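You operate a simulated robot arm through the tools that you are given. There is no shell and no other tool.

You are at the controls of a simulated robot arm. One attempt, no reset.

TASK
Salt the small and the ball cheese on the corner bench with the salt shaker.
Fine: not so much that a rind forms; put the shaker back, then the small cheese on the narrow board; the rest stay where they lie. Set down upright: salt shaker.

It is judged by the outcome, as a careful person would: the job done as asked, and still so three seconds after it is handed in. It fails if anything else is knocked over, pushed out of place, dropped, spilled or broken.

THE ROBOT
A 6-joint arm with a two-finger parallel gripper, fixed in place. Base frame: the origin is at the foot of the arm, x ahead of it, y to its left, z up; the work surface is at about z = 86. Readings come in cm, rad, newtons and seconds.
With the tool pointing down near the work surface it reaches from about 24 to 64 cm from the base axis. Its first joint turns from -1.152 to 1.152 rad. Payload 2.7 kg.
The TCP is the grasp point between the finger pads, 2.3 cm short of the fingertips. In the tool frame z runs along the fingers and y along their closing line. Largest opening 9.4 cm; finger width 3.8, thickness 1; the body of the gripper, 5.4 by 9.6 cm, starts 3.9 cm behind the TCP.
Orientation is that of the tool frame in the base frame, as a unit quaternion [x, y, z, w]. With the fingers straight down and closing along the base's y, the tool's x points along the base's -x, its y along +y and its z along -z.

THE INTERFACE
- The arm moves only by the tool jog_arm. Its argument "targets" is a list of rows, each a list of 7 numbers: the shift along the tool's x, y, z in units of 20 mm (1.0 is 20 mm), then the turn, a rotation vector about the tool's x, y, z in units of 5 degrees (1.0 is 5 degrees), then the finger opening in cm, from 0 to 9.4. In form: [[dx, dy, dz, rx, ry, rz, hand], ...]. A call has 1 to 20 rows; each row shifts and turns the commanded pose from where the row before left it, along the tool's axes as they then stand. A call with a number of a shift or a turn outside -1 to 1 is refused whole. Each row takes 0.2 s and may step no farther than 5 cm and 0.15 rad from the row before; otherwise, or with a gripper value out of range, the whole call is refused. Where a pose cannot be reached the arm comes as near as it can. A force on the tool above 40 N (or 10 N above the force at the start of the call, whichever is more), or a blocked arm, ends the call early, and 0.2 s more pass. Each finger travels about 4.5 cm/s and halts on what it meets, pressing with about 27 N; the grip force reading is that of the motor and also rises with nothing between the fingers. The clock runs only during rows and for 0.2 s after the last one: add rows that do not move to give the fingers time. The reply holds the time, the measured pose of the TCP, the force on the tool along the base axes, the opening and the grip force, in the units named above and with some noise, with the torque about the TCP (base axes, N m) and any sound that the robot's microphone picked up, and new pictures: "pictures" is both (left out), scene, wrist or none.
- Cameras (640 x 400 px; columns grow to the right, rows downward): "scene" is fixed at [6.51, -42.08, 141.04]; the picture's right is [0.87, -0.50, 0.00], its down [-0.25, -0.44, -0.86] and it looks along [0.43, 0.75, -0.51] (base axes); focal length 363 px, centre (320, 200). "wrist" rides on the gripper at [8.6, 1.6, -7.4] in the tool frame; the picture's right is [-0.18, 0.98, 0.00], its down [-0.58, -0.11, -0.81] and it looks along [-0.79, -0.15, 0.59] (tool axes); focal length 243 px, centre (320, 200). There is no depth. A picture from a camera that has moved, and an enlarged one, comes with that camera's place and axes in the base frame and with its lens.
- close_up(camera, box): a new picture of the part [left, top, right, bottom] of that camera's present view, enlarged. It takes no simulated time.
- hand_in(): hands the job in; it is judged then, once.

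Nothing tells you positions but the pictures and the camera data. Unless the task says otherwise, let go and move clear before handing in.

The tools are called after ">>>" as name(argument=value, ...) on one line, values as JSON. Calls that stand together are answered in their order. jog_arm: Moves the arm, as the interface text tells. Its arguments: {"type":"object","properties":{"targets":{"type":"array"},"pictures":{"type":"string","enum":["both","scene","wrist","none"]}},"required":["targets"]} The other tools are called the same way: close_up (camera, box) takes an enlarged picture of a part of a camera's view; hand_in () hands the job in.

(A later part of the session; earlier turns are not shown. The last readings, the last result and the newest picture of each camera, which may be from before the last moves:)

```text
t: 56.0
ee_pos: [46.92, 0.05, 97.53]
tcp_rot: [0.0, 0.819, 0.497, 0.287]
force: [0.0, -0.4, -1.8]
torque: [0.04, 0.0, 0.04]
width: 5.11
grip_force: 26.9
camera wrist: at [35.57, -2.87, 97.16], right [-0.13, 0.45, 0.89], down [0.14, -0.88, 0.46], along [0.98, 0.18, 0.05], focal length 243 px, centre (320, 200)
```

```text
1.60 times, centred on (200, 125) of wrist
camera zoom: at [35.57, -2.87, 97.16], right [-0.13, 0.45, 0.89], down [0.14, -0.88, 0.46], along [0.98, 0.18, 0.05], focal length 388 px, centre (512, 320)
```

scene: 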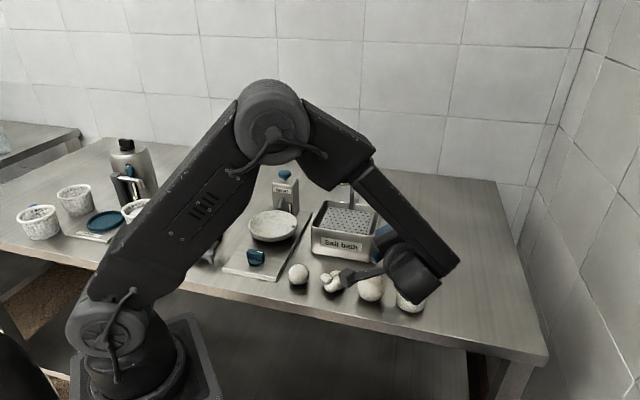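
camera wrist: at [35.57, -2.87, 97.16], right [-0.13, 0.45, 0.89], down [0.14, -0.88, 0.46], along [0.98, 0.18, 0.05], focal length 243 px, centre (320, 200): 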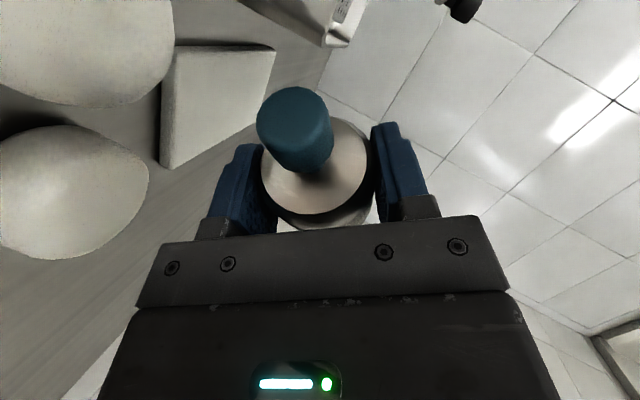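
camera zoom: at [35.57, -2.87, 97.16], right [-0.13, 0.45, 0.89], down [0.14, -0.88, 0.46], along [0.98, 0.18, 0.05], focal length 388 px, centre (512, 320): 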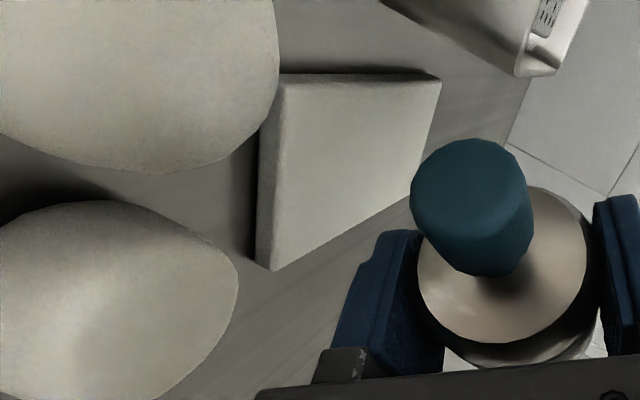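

Still no salt at ~109°. I'll continue to roll 150° (tilt ~130°).

>>> jog_arm(targets=[[-0.011, 0.233, -0.013, 0, 0, -1, 4], [-0.011, 0.233, -0.013, 0, 0, -1, 4], [-0.011, 0.233, -0.013, 0, 0, -1, 4]])

>>> close_up(camera="scene", box=[330, 220, 430, 310])

>>> close_up(camera="wrist", box=[0, 0, 400, 250])

```text
t: 56.8
ee_pos: [46.29, 0.56, 98.63]
tcp_rot: [-0.107, 0.812, 0.455, 0.35]
force: [-0.7, 0.1, -1.8]
torque: [-0.02, 0.0, -0.01]
width: 5.11
grip_force: 27.0
camera wrist: at [35.59, -3.38, 96.38], right [-0.35, 0.53, 0.77], down [0.1, -0.8, 0.59], along [0.93, 0.28, 0.23], focal length 243 px, centre (320, 200)
```

scene: 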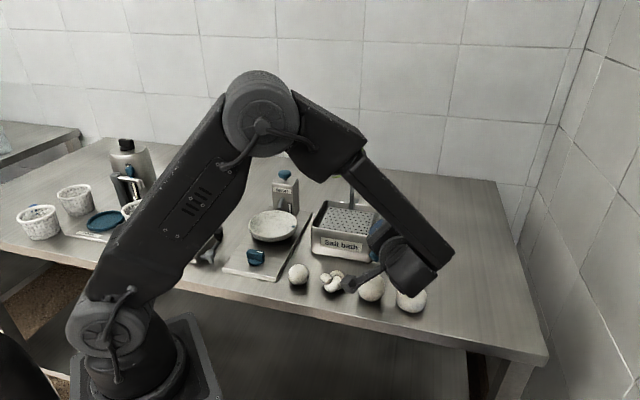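
wrist: 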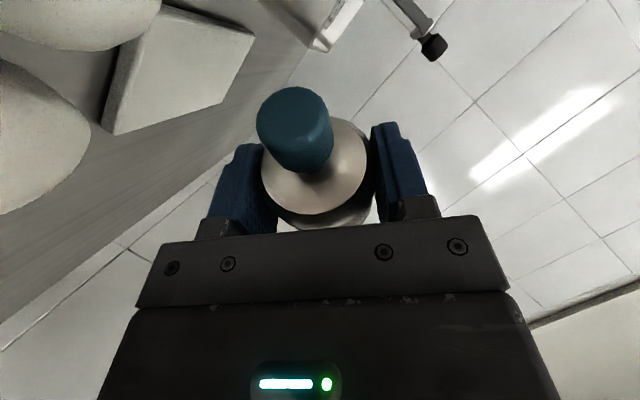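

```text
4.44 times, centred on (380, 265) of scene
camera zoom: at [6.51, -42.08, 141.04], right [0.87, -0.5, 0.0], down [-0.25, -0.44, -0.86], along [0.43, 0.75, -0.51], focal length 1614 px, centre (53, -89)
```

zoom: 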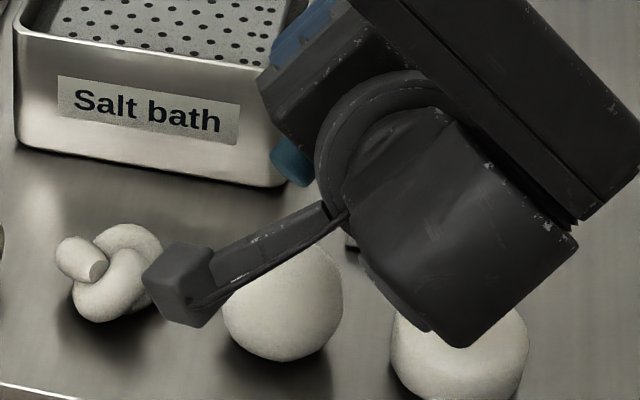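

```text
1.60 times, centred on (200, 125) of wrist
camera zoom: at [35.59, -3.38, 96.38], right [-0.35, 0.53, 0.77], down [0.1, -0.8, 0.59], along [0.93, 0.28, 0.23], focal length 388 px, centre (512, 320)
```

zoom: 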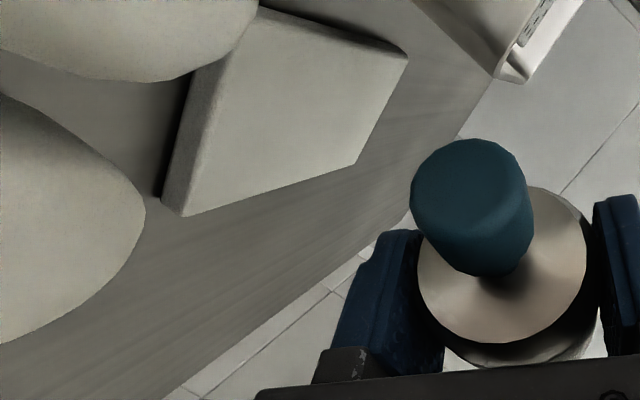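

Nothing yet at ~120° tilt. Continuing to roll 150°.

>>> jog_arm(targets=[[0.009, 0.204, 0.001, 0, 0, -1, 4], [0.009, 0.204, 0.001, 0, 0, -1, 4], [0.009, 0.204, 0.001, 0, 0, -1, 4]])

>>> close_up(camera="scene", box=[330, 220, 430, 310])

>>> close_up(camera="wrist", box=[0, 0, 400, 250])

```text
t: 57.6
ee_pos: [45.6, 1.37, 99.34]
tcp_rot: [-0.213, 0.791, 0.405, 0.407]
force: [0.0, 0.0, -1.7]
torque: [0.02, 0.03, -0.04]
width: 5.13
grip_force: 27.8
camera wrist: at [35.9, -3.92, 95.48], right [-0.55, 0.57, 0.61], down [0.03, -0.72, 0.7], along [0.84, 0.4, 0.37], focal length 243 px, centre (320, 200)
```

scene: 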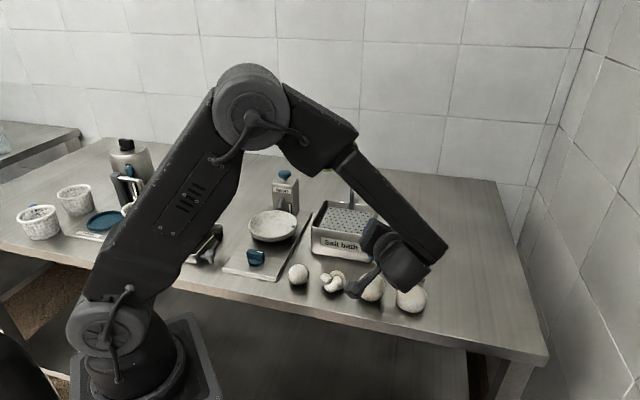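
wrist: 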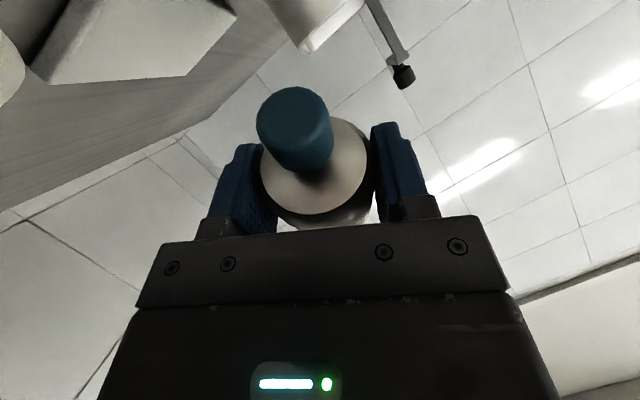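

```text
4.44 times, centred on (380, 265) of scene
camera zoom: at [6.51, -42.08, 141.04], right [0.87, -0.5, 0.0], down [-0.25, -0.44, -0.86], along [0.43, 0.75, -0.51], focal length 1614 px, centre (53, -89)
```

zoom: 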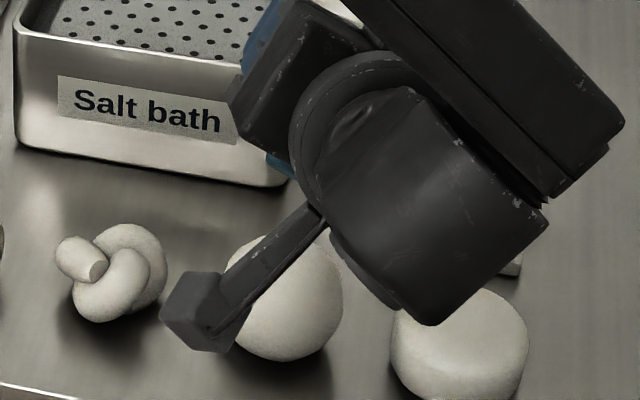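

```text
1.60 times, centred on (200, 125) of wrist
camera zoom: at [35.9, -3.92, 95.48], right [-0.55, 0.57, 0.61], down [0.03, -0.72, 0.7], along [0.84, 0.4, 0.37], focal length 388 px, centre (512, 320)
```

zoom: 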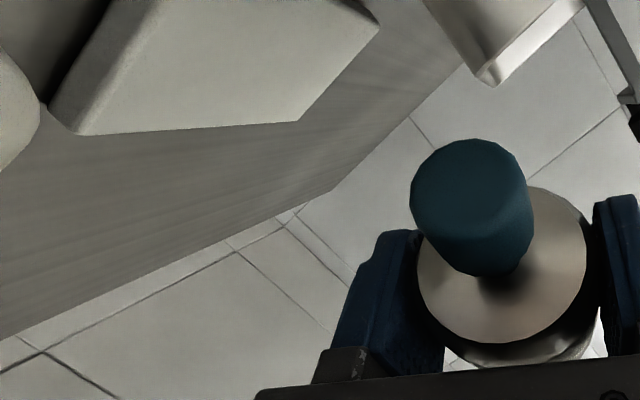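

No stream at ~130° tilt when held still. I'll try two quick shakes while tipped over the ball.

>>> jog_arm(targets=[[-0.814, 0.47, -0.342, 0, 0, 0, 4], [0.814, -0.47, 0.342, 0, 0, 0, 4], [-0.814, 0.47, -0.342, 0, 0, 0, 4], [0.814, -0.47, 0.342, 0, 0, 0, 4]])

>>> close_up(camera="scene", box=[330, 220, 430, 310])

>>> close_up(camera="wrist", box=[0, 0, 400, 250])

```text
t: 58.6
ee_pos: [45.68, 1.4, 99.21]
tcp_rot: [-0.212, 0.791, 0.405, 0.406]
force: [0.4, 0.1, -1.5]
torque: [0.0, -0.01, 0.01]
width: 5.13
grip_force: 26.9
camera wrist: at [35.88, -3.9, 95.37], right [-0.55, 0.57, 0.61], down [0.03, -0.72, 0.7], along [0.84, 0.4, 0.37], focal length 243 px, centre (320, 200)
```

scene: 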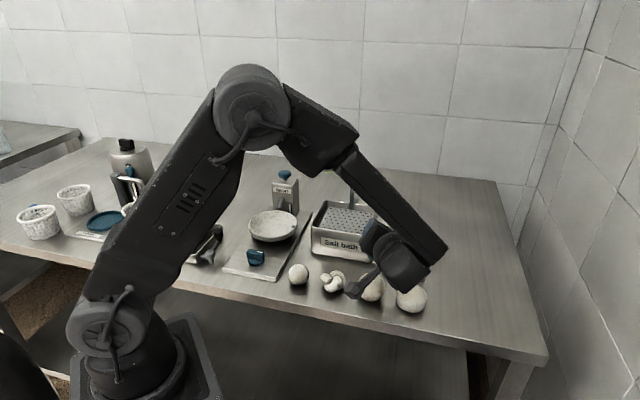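
wrist: 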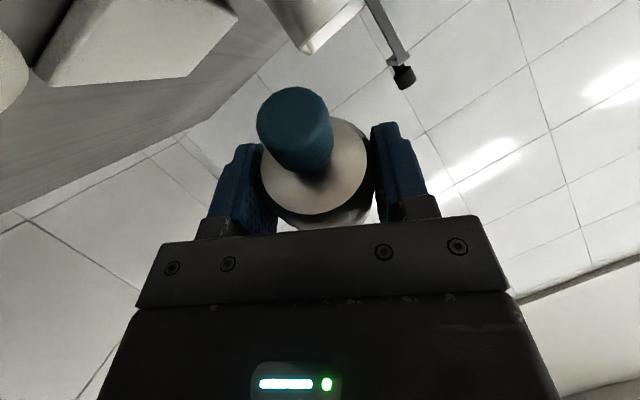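

```text
4.44 times, centred on (380, 265) of scene
camera zoom: at [6.51, -42.08, 141.04], right [0.87, -0.5, 0.0], down [-0.25, -0.44, -0.86], along [0.43, 0.75, -0.51], focal length 1614 px, centre (53, -89)
```

zoom: 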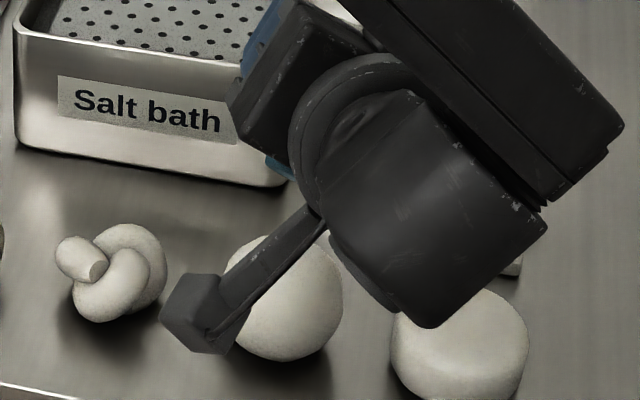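

```text
1.60 times, centred on (200, 125) of wrist
camera zoom: at [35.88, -3.9, 95.37], right [-0.55, 0.57, 0.61], down [0.03, -0.72, 0.7], along [0.84, 0.4, 0.37], focal length 388 px, centre (512, 320)
```

zoom: 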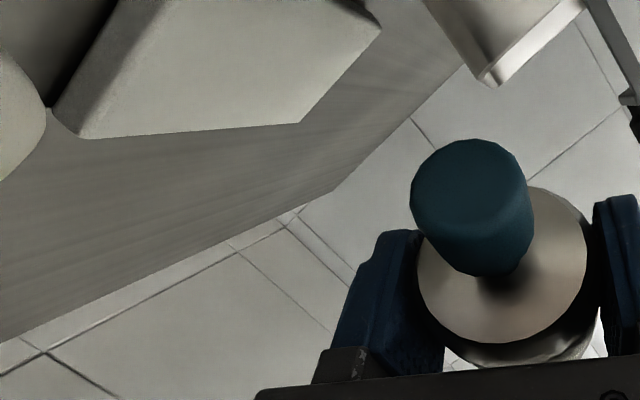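

I can't see the ball's crown past the wrist. I'll raise the tipped shaker straight up to reveal the ball.

>>> jog_arm(targets=[[-0.814, 0.47, -0.342, 0, 0, 0, 4], [-0.814, 0.47, -0.342, 0, 0, 0, 4], [-0.814, 0.47, -0.342, 0, 0, 0, 4], [-0.814, 0.47, -0.342, 0, 0, 0, 4]])

>>> close_up(camera="scene", box=[345, 260, 400, 310])

>>> close_up(camera="scene", box=[280, 220, 440, 320])

```text
t: 59.6
ee_pos: [45.7, 1.37, 107.16]
tcp_rot: [-0.212, 0.791, 0.406, 0.406]
force: [-0.7, 0.3, -1.4]
torque: [-0.01, 0.04, 0.02]
width: 5.12
grip_force: 27.4
camera wrist: at [35.99, -3.88, 103.41], right [-0.55, 0.57, 0.61], down [0.03, -0.72, 0.7], along [0.84, 0.4, 0.37], focal length 243 px, centre (320, 200)
```

scene: 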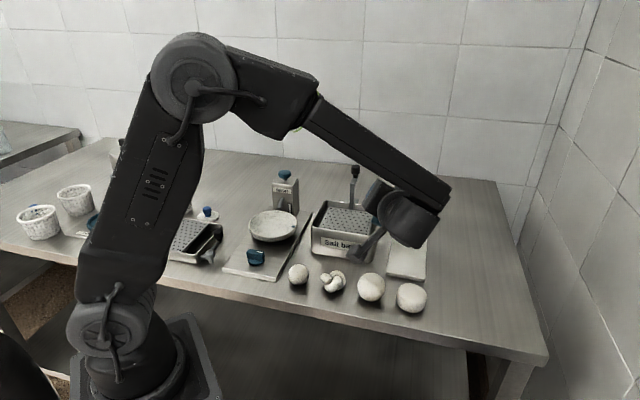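
wrist: 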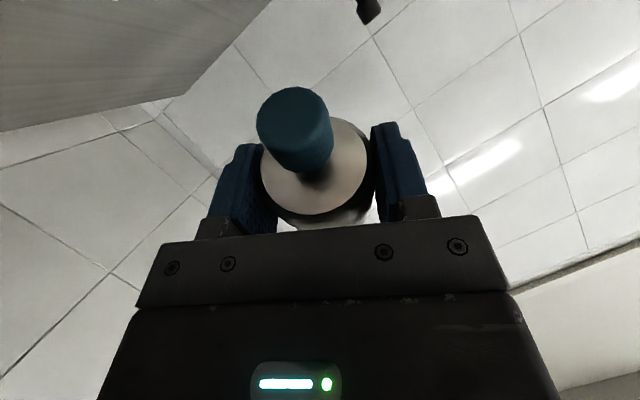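

```text
8.00 times, centred on (372, 285) of scene
camera zoom: at [6.51, -42.08, 141.04], right [0.87, -0.5, 0.0], down [-0.25, -0.44, -0.86], along [0.43, 0.75, -0.51], focal length 2906 px, centre (-100, -480)
```

zoom: 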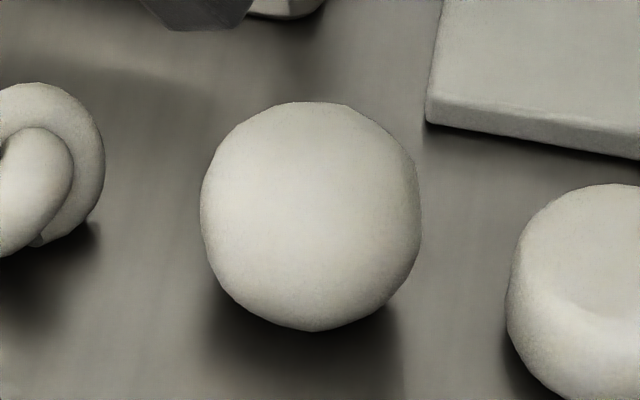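

```text
4.00 times, centred on (360, 270) of scene
camera zoom: at [6.51, -42.08, 141.04], right [0.87, -0.5, 0.0], down [-0.25, -0.44, -0.86], along [0.43, 0.75, -0.51], focal length 1453 px, centre (160, -80)
```

zoom: 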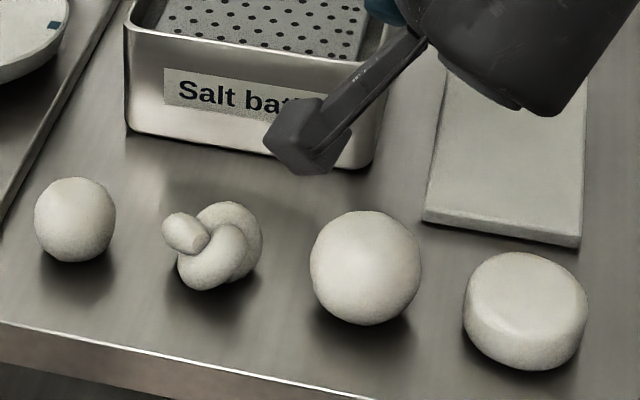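

The ball still looks unchanged. I'll go to full inversion (roll 180°, gripper level, tilt ~160°) at a safe height before trying again.

>>> jog_arm(targets=[[0, 0, 0, 0, 0, -1, 4], [0, 0, 0, 0, 0, -1, 4], [0, 0, 0, 0, 0, -1, 4], [0, 0, 0, 0, 0, -1, 4], [0, 0, 0, 0, 0, -1, 4], [0, 0, 0, 0, 0, -1, 4], [0, 0, 0, 0, -1, 0, 4], [0, 0, 0, 0, -1, 0, 4], [0, 0, 0, 0, -1, 0, 4], [0, 0, 0, 0, -1, 0, 4], [0, 0.6, -0.3225, 0, 0, 0, 4], [0, 0.59, -0.3225, 0, 0, 0, 4]])

>>> close_up(camera="scene", box=[300, 180, 480, 320])

```text
t: 62.2
ee_pos: [42.81, 1.39, 107.32]
tcp_rot: [-0.354, 0.613, 0.353, 0.612]
force: [-0.5, -0.8, -1.8]
torque: [-0.03, 0.05, -0.01]
width: 5.13
grip_force: 27.4
camera wrist: at [37.6, -4.28, 98.46], right [-0.85, 0.49, 0.18], down [-0.31, -0.75, 0.58], along [0.42, 0.44, 0.79], focal length 243 px, centre (320, 200)
```

scene: 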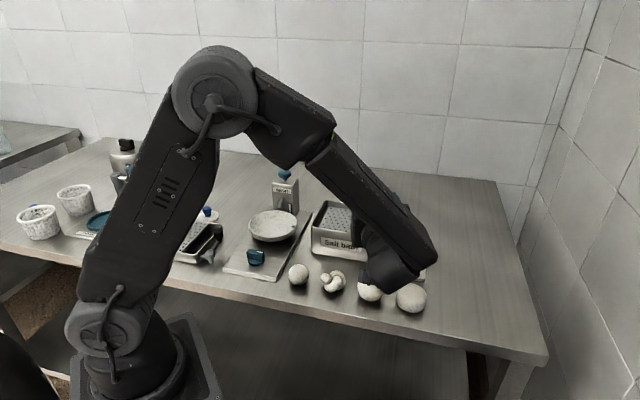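
wrist: 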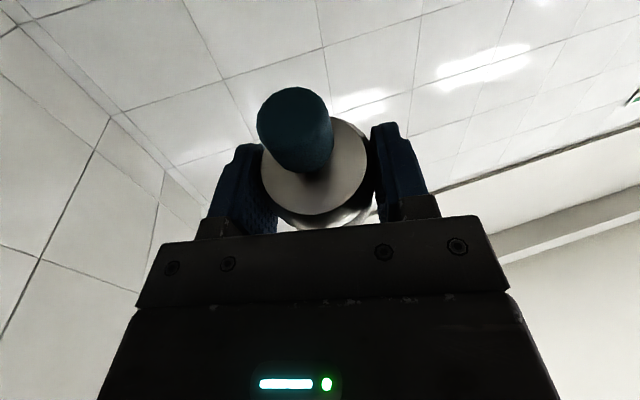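

```text
2.86 times, centred on (390, 250) of scene
camera zoom: at [6.51, -42.08, 141.04], right [0.87, -0.5, 0.0], down [-0.25, -0.44, -0.86], along [0.43, 0.75, -0.51], focal length 1038 px, centre (120, 57)
```

zoom: 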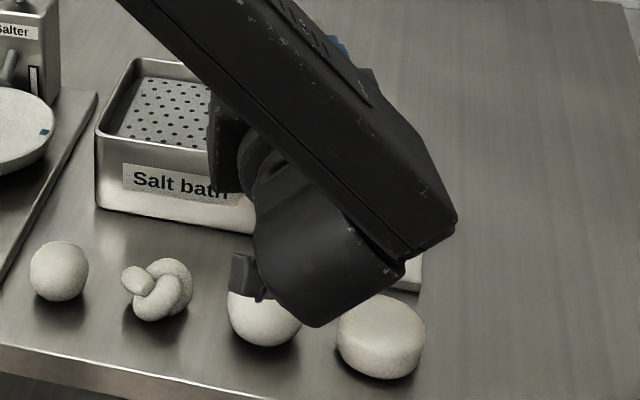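

Fully tipped now. Let me look closely at the knob and shoulder from below for holes or falling grains.

>>> close_up(camera="wrist", box=[240, 70, 390, 230])

>>> close_up(camera="scene", box=[345, 260, 400, 310])

```text
2.50 times, centred on (315, 150) of wrist
camera zoom: at [37.6, -4.28, 98.46], right [-0.85, 0.49, 0.18], down [-0.31, -0.75, 0.58], along [0.42, 0.44, 0.79], focal length 606 px, centre (332, 325)
```

zoom: 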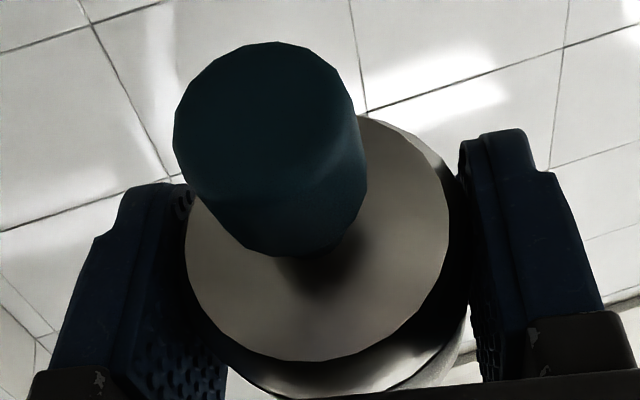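

```text
8.00 times, centred on (372, 285) of scene
camera zoom: at [6.51, -42.08, 141.04], right [0.87, -0.5, 0.0], down [-0.25, -0.44, -0.86], along [0.43, 0.75, -0.51], focal length 2906 px, centre (-100, -480)
```

zoom: 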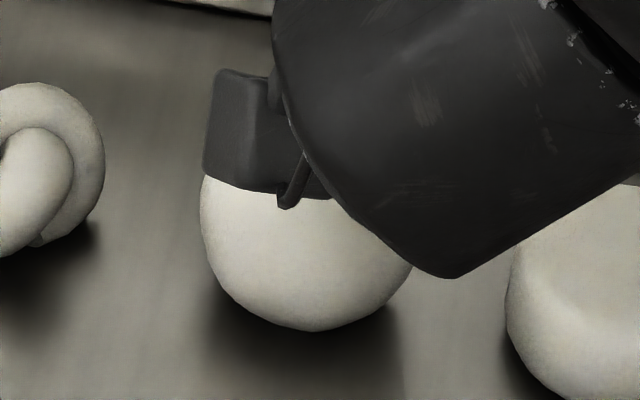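

No holes or grains visible. I'll lower to ~3 cm above the ball, shake twice, then raise and look.

>>> jog_arm(targets=[[0.9, 0, 0, 0, 0, 0, 4], [0.9, 0, 0, 0, 0, 0, 4], [0.9, 0, 0, 0, 0, 0, 4], [0.9, 0, 0, 0, 0, 0, 4], [-1, 0, 0, 0, 0, 0, 4], [1, 0, 0, 0, 0, 0, 4], [-1, 0, 0, 0, 0, 0, 4], [1, 0, 0, 0, 0, 0, 4], [-0.9, 0, 0, 0, 0, 0, 4]])

>>> close_up(camera="wrist", box=[240, 70, 390, 230])

>>> close_up(camera="scene", box=[345, 260, 400, 310])

```text
t: 64.2
ee_pos: [42.87, 1.53, 101.75]
tcp_rot: [-0.354, 0.612, 0.354, 0.612]
force: [-0.4, 0.1, -2.0]
torque: [-0.01, -0.01, 0.02]
width: 5.11
grip_force: 27.0
camera wrist: at [37.65, -4.28, 93.08], right [-0.85, 0.49, 0.18], down [-0.31, -0.75, 0.58], along [0.42, 0.44, 0.79], focal length 243 px, centre (320, 200)
```

scene: 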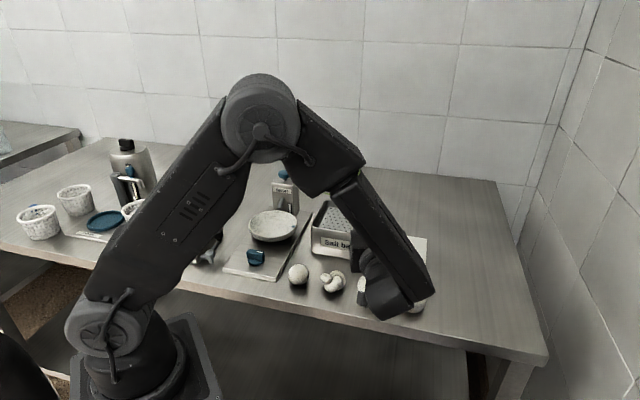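
wrist: 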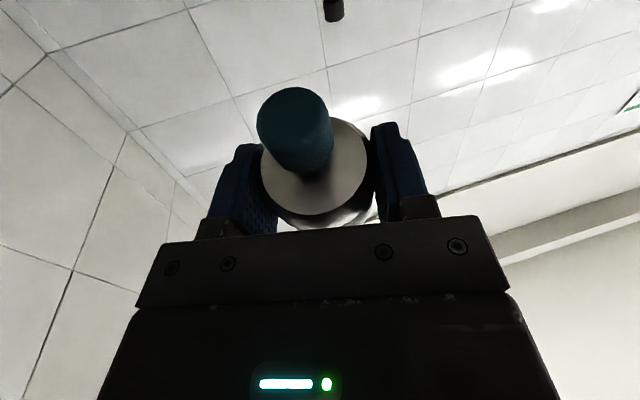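

```text
2.50 times, centred on (315, 150) of wrist
camera zoom: at [37.65, -4.28, 93.08], right [-0.85, 0.49, 0.18], down [-0.31, -0.75, 0.58], along [0.42, 0.44, 0.79], focal length 606 px, centre (332, 325)
```

zoom: 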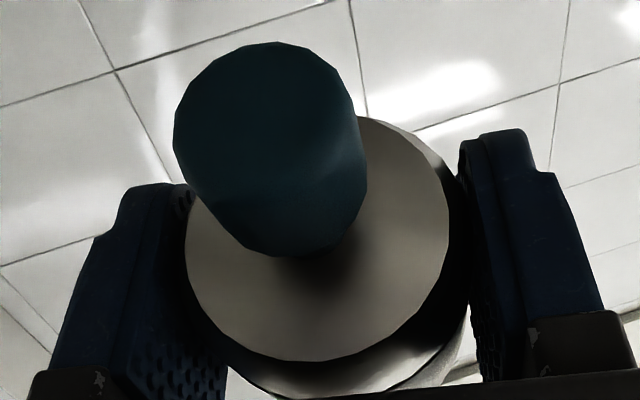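

```text
8.00 times, centred on (372, 285) of scene
camera zoom: at [6.51, -42.08, 141.04], right [0.87, -0.5, 0.0], down [-0.25, -0.44, -0.86], along [0.43, 0.75, -0.51], focal length 2906 px, centre (-100, -480)
```

zoom: 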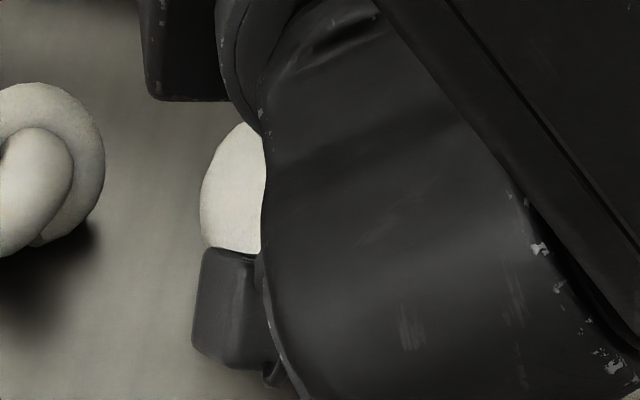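

The visible sliver of the ball now looks distinctly whiter than before. I'll raise straight up to see the whole ball.

>>> jog_arm(targets=[[-0.9, 0, 0, 0, 0, 0, 4], [-0.9, 0, 0, 0, 0, 0, 4], [-0.9, 0, 0, 0, 0, 0, 4], [-0.9, 0, 0, 0, 0, 0, 4], [-0.9, 0, 0, 0, 0, 0, 4], [-0.9, 0, 0, 0, 0, 0, 4]])

>>> close_up(camera="scene", box=[345, 260, 400, 310])

>>> close_up(camera="scene", box=[280, 220, 440, 320])

```text
t: 65.6
ee_pos: [42.87, 1.62, 112.7]
tcp_rot: [-0.353, 0.613, 0.354, 0.612]
force: [-0.1, 1.1, -1.8]
torque: [0.0, -0.05, 0.0]
width: 5.13
grip_force: 26.5
camera wrist: at [37.66, -4.18, 103.9], right [-0.85, 0.49, 0.18], down [-0.31, -0.75, 0.58], along [0.42, 0.44, 0.79], focal length 243 px, centre (320, 200)
```

scene: 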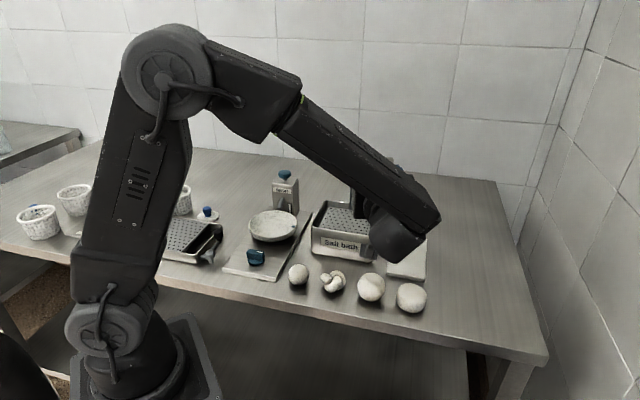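
wrist: 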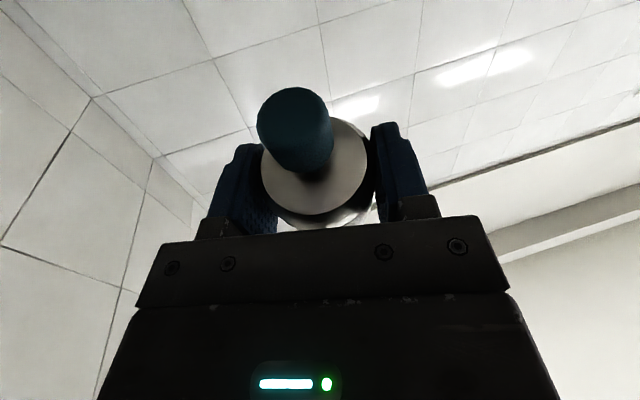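

```text
8.00 times, centred on (372, 285) of scene
camera zoom: at [6.51, -42.08, 141.04], right [0.87, -0.5, 0.0], down [-0.25, -0.44, -0.86], along [0.43, 0.75, -0.51], focal length 2906 px, centre (-100, -480)
```

zoom: 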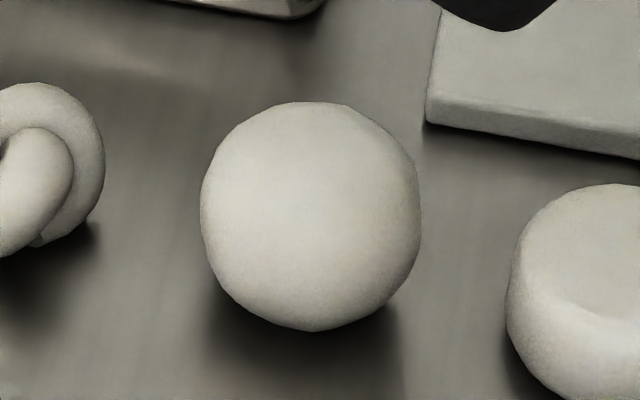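

```text
4.00 times, centred on (360, 270) of scene
camera zoom: at [6.51, -42.08, 141.04], right [0.87, -0.5, 0.0], down [-0.25, -0.44, -0.86], along [0.43, 0.75, -0.51], focal length 1453 px, centre (160, -80)
```

zoom: 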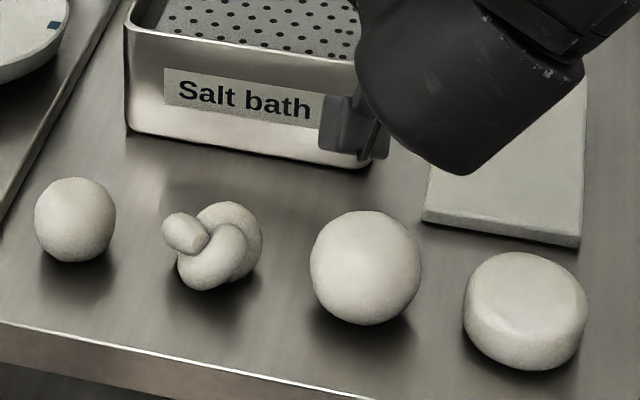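

I need a fair comparison: I'll return to the earlier side-roll view (ball and flat cheese together in the wrist camera, as at t = 54) and compare their surfaces.

>>> jog_arm(targets=[[0, 0, 0, 0, 1, 0, 4], [0, 0, 0, 0, 1, 0, 4], [0, 0, 0, 0, 1, 0, 4], [0, 0, 0, 0, 1, 0, 4], [0, 0, 0, 0, 0, 1, 4], [0, 0, 0, 0, 0, 1, 4], [0, 0, 0, 0, 0, 1, 4], [0, 0, 0, 0, 0, 1, 4], [0, 0, 0, 0, 0, 1, 4], [0, 0, 0, 0, 0, 1, 4], [0, 0, 0, 0, 0, 1, 4], [0, 0, 0, 0, 0, 1, 4], [0, 0, 0, 0, 0, 1, 4], [0, 0, 0, 0, 0, 1, 4], [0, 0, 0, 0, 0, 1, 4], [0, 0, 0, 0, 0, 1, 4], [0, 0, 0, 0, 0, 1, 4], [0, 0, 0, 0, 0, 1, 4], [0, 0, 0, 0, 0, 1, 4], [0, 0, 0, 0, 0, 1, 4]], pictures="none")

>>> jog_arm(targets=[[0, 0, 0, 0, 0, 1, 4], [0, 0, 0, 0, 0, 1, 4], [-0.3, -0.904, 0.314, 0, 0, 0, 4], [-0.3, -0.904, 0.314, 0, 0, 0, 4], [-0.3, -0.904, 0.314, 0, 0, 0, 4], [-0.3, -0.904, 0.314, 0, 0, 0, 4], [-0.3, -0.904, 0.314, 0, 0, 0, 4], [-0.3, -0.904, 0.314, 0, 0, 0, 4], [-0.3, -0.904, 0.314, 0, 0, 0, 4], [-0.3, -0.904, 0.314, 0, 0, 0, 4], [0, 0, 0, 0, 0, 0, 4]])

>>> close_up(camera="wrist", box=[60, 40, 400, 250])

>>> close_up(camera="wrist", box=[0, 0, 240, 280])

```text
t: 69.8
ee_pos: [42.85, 1.42, 112.6]
tcp_rot: [0.143, 0.807, 0.539, 0.196]
force: [-0.2, -0.1, -1.9]
torque: [-0.02, -0.01, -0.02]
width: 5.13
grip_force: 27.1
```

```text
t: 72.2
ee_pos: [46.91, -1.1, 97.12]
tcp_rot: [0.212, 0.791, 0.554, 0.149]
force: [-0.6, -1.3, -1.3]
torque: [0.03, 0.02, 0.02]
width: 5.14
grip_force: 27.2
camera wrist: at [36.04, -2.53, 101.11], right [0.33, 0.2, 0.92], down [0.11, -0.98, 0.17], along [0.94, 0.04, -0.34], focal length 243 px, centre (320, 200)
```

scene: 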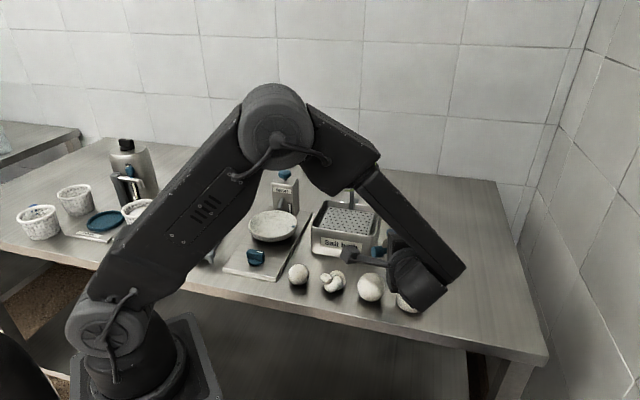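
wrist: 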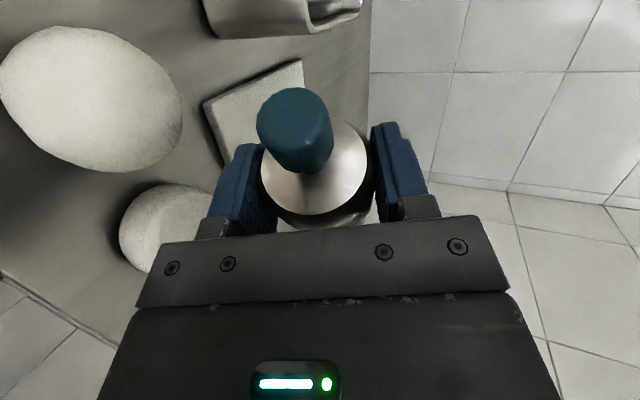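

```text
1.88 times, centred on (230, 145) of wrist
camera zoom: at [36.04, -2.53, 101.11], right [0.33, 0.2, 0.92], down [0.11, -0.98, 0.17], along [0.94, 0.04, -0.34], focal length 457 px, centre (489, 304)
```

zoom: 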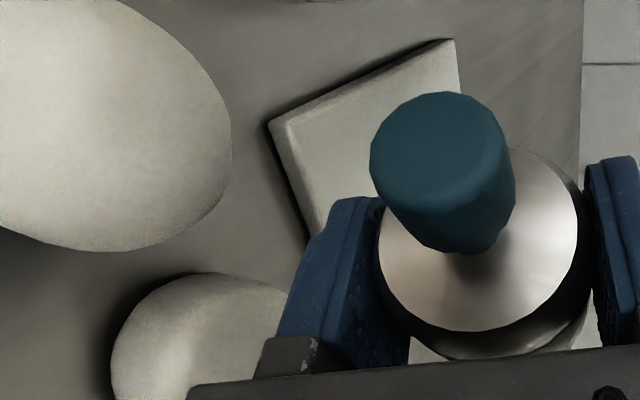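

```text
1.43 times, centred on (120, 140) of wrist
camera zoom: at [36.04, -2.53, 101.11], right [0.33, 0.2, 0.92], down [0.11, -0.98, 0.17], along [0.94, 0.04, -0.34], focal length 347 px, centre (606, 286)
```

zoom: 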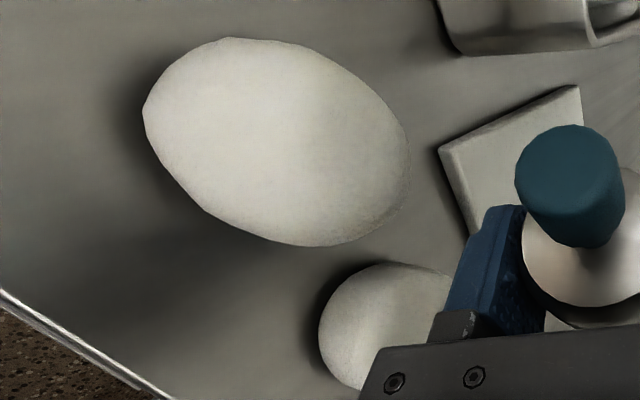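

The ball now seems paler than the beige flat cheese, unlike at t = 54. I'll double-check with scene crops of each cheese at identical zoom.

>>> close_up(camera="scene", box=[280, 250, 400, 320])

>>> close_up(camera="scene", box=[350, 265, 392, 305])

>>> close_up(camera="scene", box=[278, 253, 320, 293])

```text
5.33 times, centred on (340, 285) of scene
camera zoom: at [6.51, -42.08, 141.04], right [0.87, -0.5, 0.0], down [-0.25, -0.44, -0.86], along [0.43, 0.75, -0.51], focal length 1937 px, centre (213, -253)
```

zoom: 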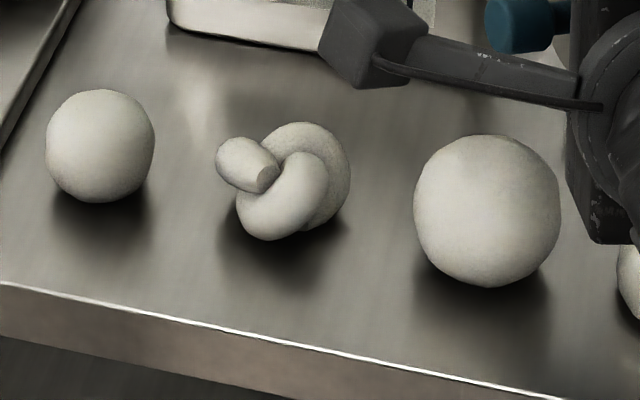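

```text
10.00 times, centred on (371, 285) of scene
camera zoom: at [6.51, -42.08, 141.04], right [0.87, -0.5, 0.0], down [-0.25, -0.44, -0.86], along [0.43, 0.75, -0.51], focal length 3632 px, centre (-190, -650)
```

zoom: 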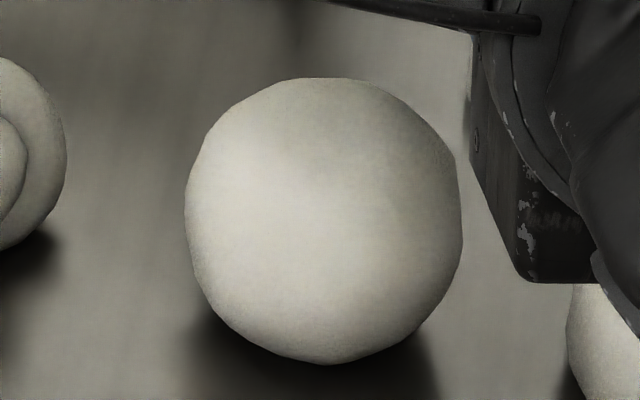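

```text
10.00 times, centred on (299, 273) of scene
camera zoom: at [6.51, -42.08, 141.04], right [0.87, -0.5, 0.0], down [-0.25, -0.44, -0.86], along [0.43, 0.75, -0.51], focal length 3632 px, centre (530, -530)
```

zoom: 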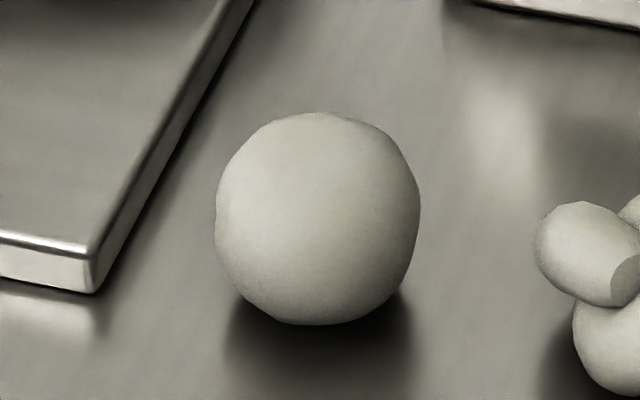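

I think the inverted shakes did reach the ball, but I want proof. I'll carry the shaker sideways to the small cheese, take a "before" view there, then shake inverted over it and compare.

>>> jog_arm(targets=[[0, 0.94, -0.342, 0, 0, 0, 4], [0, 0.94, -0.342, 0, 0, 0, 4], [0, 0.94, -0.342, 0, 0, 0, 4], [0, 0, 0, 0, 0.94, -0.342, 4], [0, 0, 0, 0, 0.94, -0.342, 4], [0, 0, 0, 0, 0.94, -0.342, 4], [0, 0, 0, 0, 0.94, -0.342, 4], [0.891, 0.129, 0.774, 0, 0, 0, 4], [0.891, 0.129, 0.774, 0, 0, 0, 4], [0.891, 0.129, 0.774, 0, 0, 0, 4], [0.891, 0.129, 0.774, 0, 0, 0, 4], [0.891, 0.129, 0.774, 0, 0, 0, 4], [0.891, 0.129, 0.774, 0, 0, 0, 4], [0.891, 0.129, 0.774, 0, 0, 0, 4], [0, 0, 0, 0, 0, 0, 4]])

>>> close_up(camera="scene", box=[280, 250, 400, 320])

>>> close_up(camera="scene", box=[350, 265, 392, 305])

```text
t: 75.4
ee_pos: [36.47, 11.81, 101.42]
tcp_rot: [0.071, 0.816, 0.572, 0.05]
force: [0.6, -0.8, -1.7]
torque: [-0.01, 0.01, -0.02]
width: 5.13
grip_force: 27.2
camera wrist: at [26.79, 6.87, 105.36], right [0.24, 0.3, 0.92], down [0.43, -0.88, 0.17], along [0.87, 0.36, -0.34], focal length 243 px, centre (320, 200)
```

scene: 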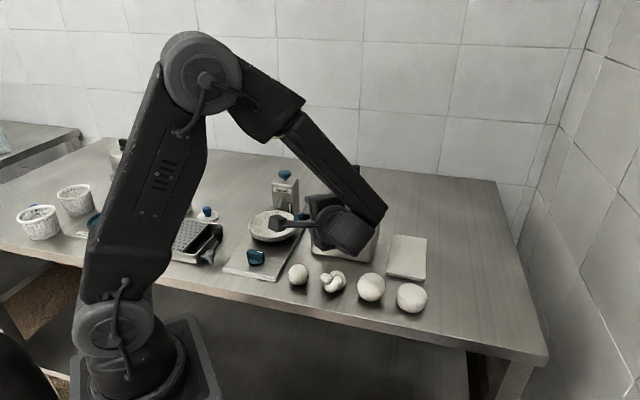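
wrist: 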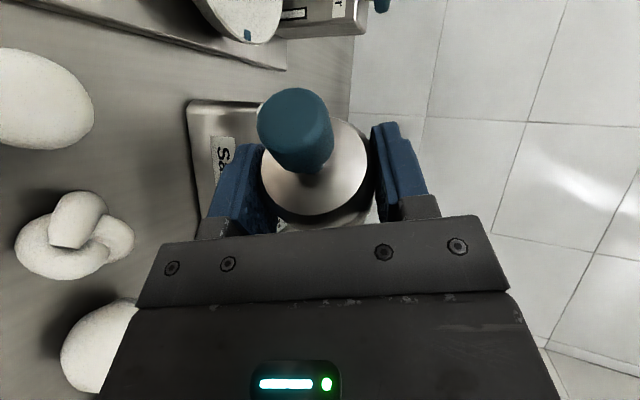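

```text
5.33 times, centred on (340, 285) of scene
camera zoom: at [6.51, -42.08, 141.04], right [0.87, -0.5, 0.0], down [-0.25, -0.44, -0.86], along [0.43, 0.75, -0.51], focal length 1937 px, centre (213, -253)
```

zoom: 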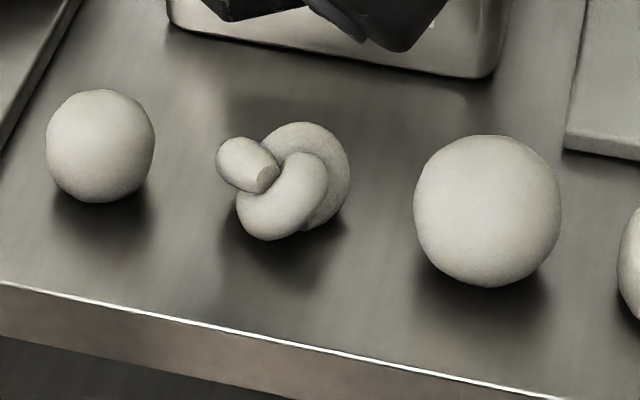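

```text
10.00 times, centred on (371, 285) of scene
camera zoom: at [6.51, -42.08, 141.04], right [0.87, -0.5, 0.0], down [-0.25, -0.44, -0.86], along [0.43, 0.75, -0.51], focal length 3632 px, centre (-190, -650)
```

zoom: 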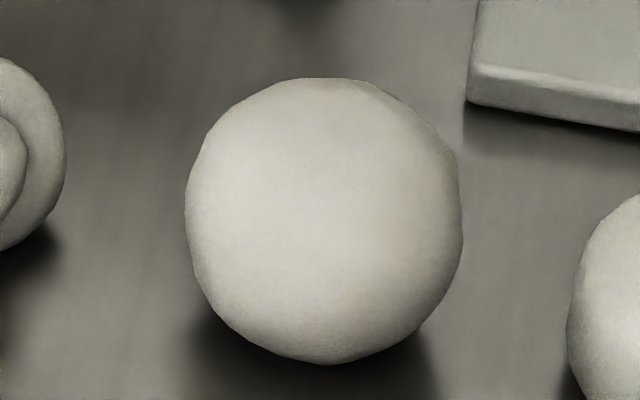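

I'll take a close "before" view of the small cheese from the wrist camera.

>>> close_up(camera="wrist", box=[0, 20, 160, 380])

>>> close_up(camera="scene", box=[278, 253, 320, 293])

>>> close_up(camera="scene", box=[280, 220, 440, 320])

```text
1.11 times, centred on (80, 200) of wrist
camera zoom: at [26.79, 6.87, 105.36], right [0.24, 0.3, 0.92], down [0.43, -0.88, 0.17], along [0.87, 0.36, -0.34], focal length 270 px, centre (587, 200)
```

zoom: 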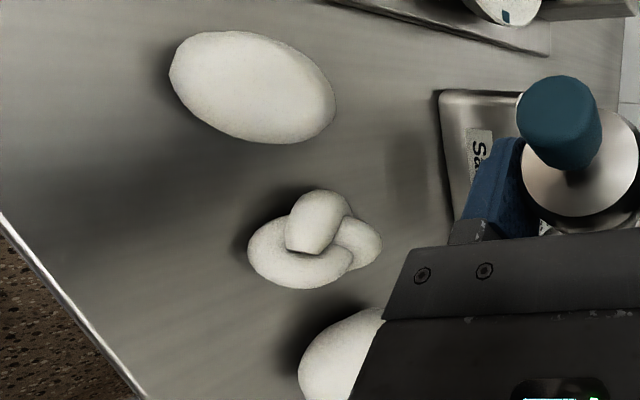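

```text
10.00 times, centred on (299, 273) of scene
camera zoom: at [6.51, -42.08, 141.04], right [0.87, -0.5, 0.0], down [-0.25, -0.44, -0.86], along [0.43, 0.75, -0.51], focal length 3632 px, centre (530, -530)
```

zoom: 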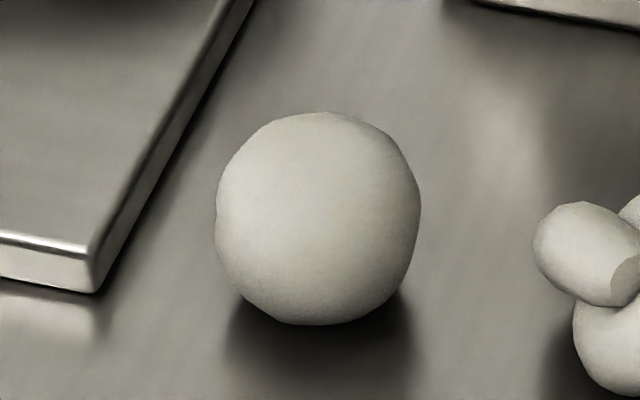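

```text
4.00 times, centred on (360, 270) of scene
camera zoom: at [6.51, -42.08, 141.04], right [0.87, -0.5, 0.0], down [-0.25, -0.44, -0.86], along [0.43, 0.75, -0.51], focal length 1453 px, centre (160, -80)
```

zoom: 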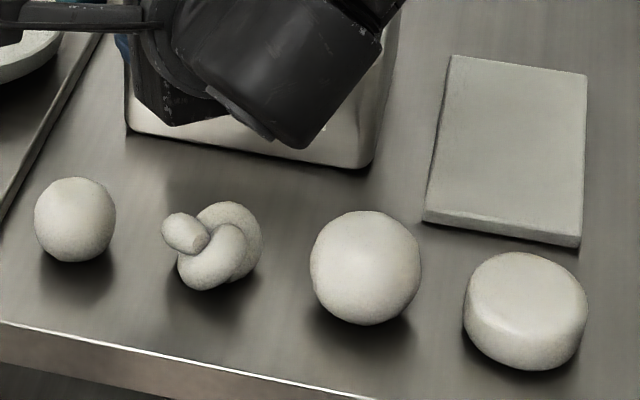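

Before-view recorded; the small cheese is at about [31.5,10.95]. Now I'll roll over it with the knob end kept above it.

>>> jog_arm(targets=[[0.025, 0.025, 0.064, 0, 0, -1, 4], [0.025, 0.025, 0.064, 0, 0, -1, 4], [0.025, 0.025, 0.064, 0, 0, -1, 4], [0.065, 0.048, 0.062, 0, 0, -1, 4], [0.065, 0.048, 0.062, 0, 0, -1, 4], [0.065, 0.048, 0.062, 0, 0, -1, 4], [0.092, 0.087, 0.051, 0, 0, -1, 4], [0.092, 0.087, 0.051, 0, 0, -1, 4], [0.092, 0.087, 0.051, 0, 0, -1, 4], [0.094, 0.134, 0.04, 0, 0, -1, 4], [0.094, 0.134, 0.04, 0, 0, -1, 4], [0.094, 0.134, 0.04, 0, 0, -1, 4], [0.071, 0.174, 0.026, 0, 0, -1, 4], [0.071, 0.174, 0.026, 0, 0, -1, 4], [0.071, 0.174, 0.026, 0, 0, -1, 4], [0.033, 0.2, 0.008, 0, 0, -1, 4], [0.033, 0.2, 0.008, 0, 0, -1, 4], [0.033, 0.2, 0.008, 0, 0, -1, 4]])

```text
t: 79.2
ee_pos: [32.21, 13.92, 101.2]
tcp_rot: [-0.528, 0.626, 0.369, 0.439]
force: [0.2, -0.1, -2.2]
torque: [-0.03, 0.01, 0.02]
width: 5.12
grip_force: 27.4
camera wrist: at [28.82, 4.42, 95.61], right [-0.96, 0.23, 0.17], down [0.01, -0.57, 0.82], along [0.29, 0.79, 0.54], focal length 243 px, centre (320, 200)
```

scene: 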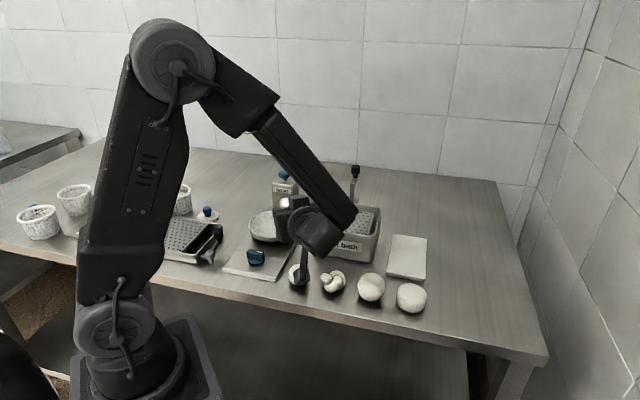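
wrist: 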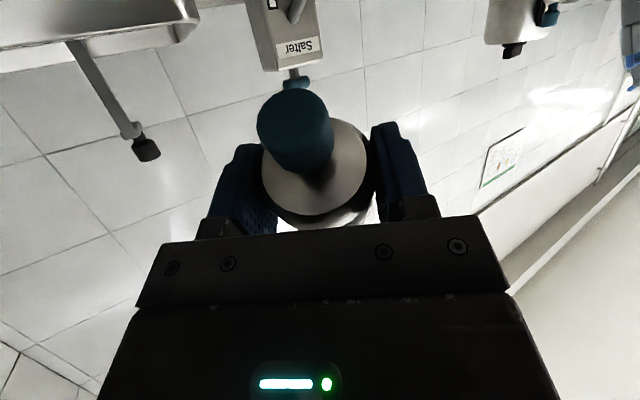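

Positioned with the knob end over the small cheese at ~140° tilt. Now levelling the gripper (tilt ~160°) and lowering slightly, then three shakes and back up.

>>> jog_arm(targets=[[0.03, 0, -0.18, 0, -1, 0, 4], [0.03, 0, -0.18, 0, -1, 0, 4], [0.03, 0, -0.18, 0, -1, 0, 4], [0.03, 0, -0.18, 0, -1, 0, 4], [0.7, 0, 0, 0, 0, 0, 4], [0.7, 0, 0, 0, 0, 0, 4], [0, 0, 0, 0, 0, 0, 4]])

>>> close_up(camera="scene", box=[230, 180, 370, 310])

```text
t: 80.8
ee_pos: [32.02, 12.77, 98.56]
tcp_rot: [-0.454, 0.542, 0.454, 0.542]
force: [-0.6, 0.2, -0.8]
torque: [-0.05, -0.04, 0.0]
width: 5.13
grip_force: 26.9
camera wrist: at [29.0, 5.49, 89.78], right [-0.97, 0.17, 0.18], down [-0.03, -0.81, 0.58], along [0.25, 0.56, 0.79], focal length 243 px, centre (320, 200)
```

scene: 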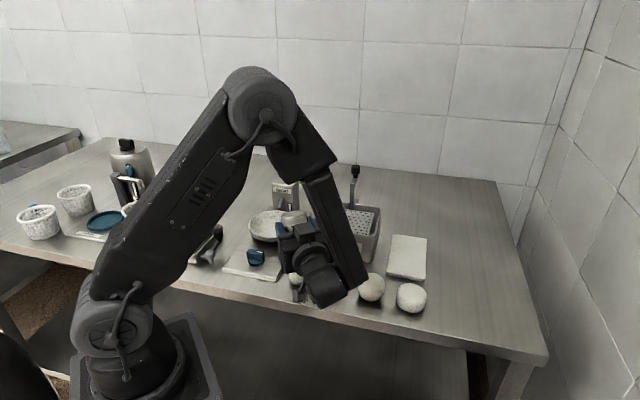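
wrist: 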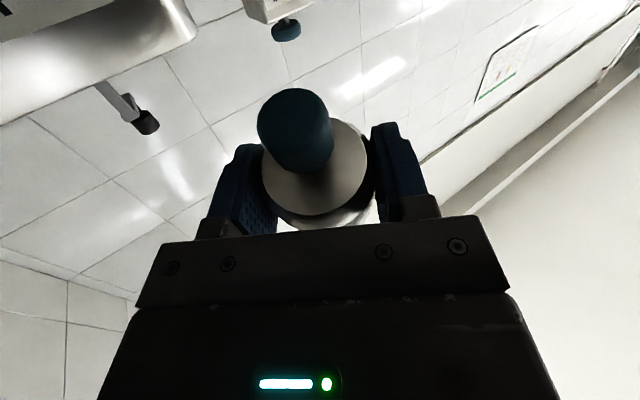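

```text
3.08 times, centred on (300, 245) of scene
camera zoom: at [6.51, -42.08, 141.04], right [0.87, -0.5, 0.0], down [-0.25, -0.44, -0.86], along [0.43, 0.75, -0.51], focal length 1118 px, centre (382, 62)
```

zoom: 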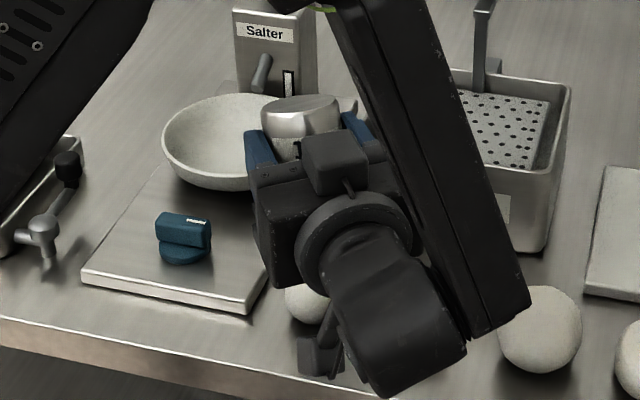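

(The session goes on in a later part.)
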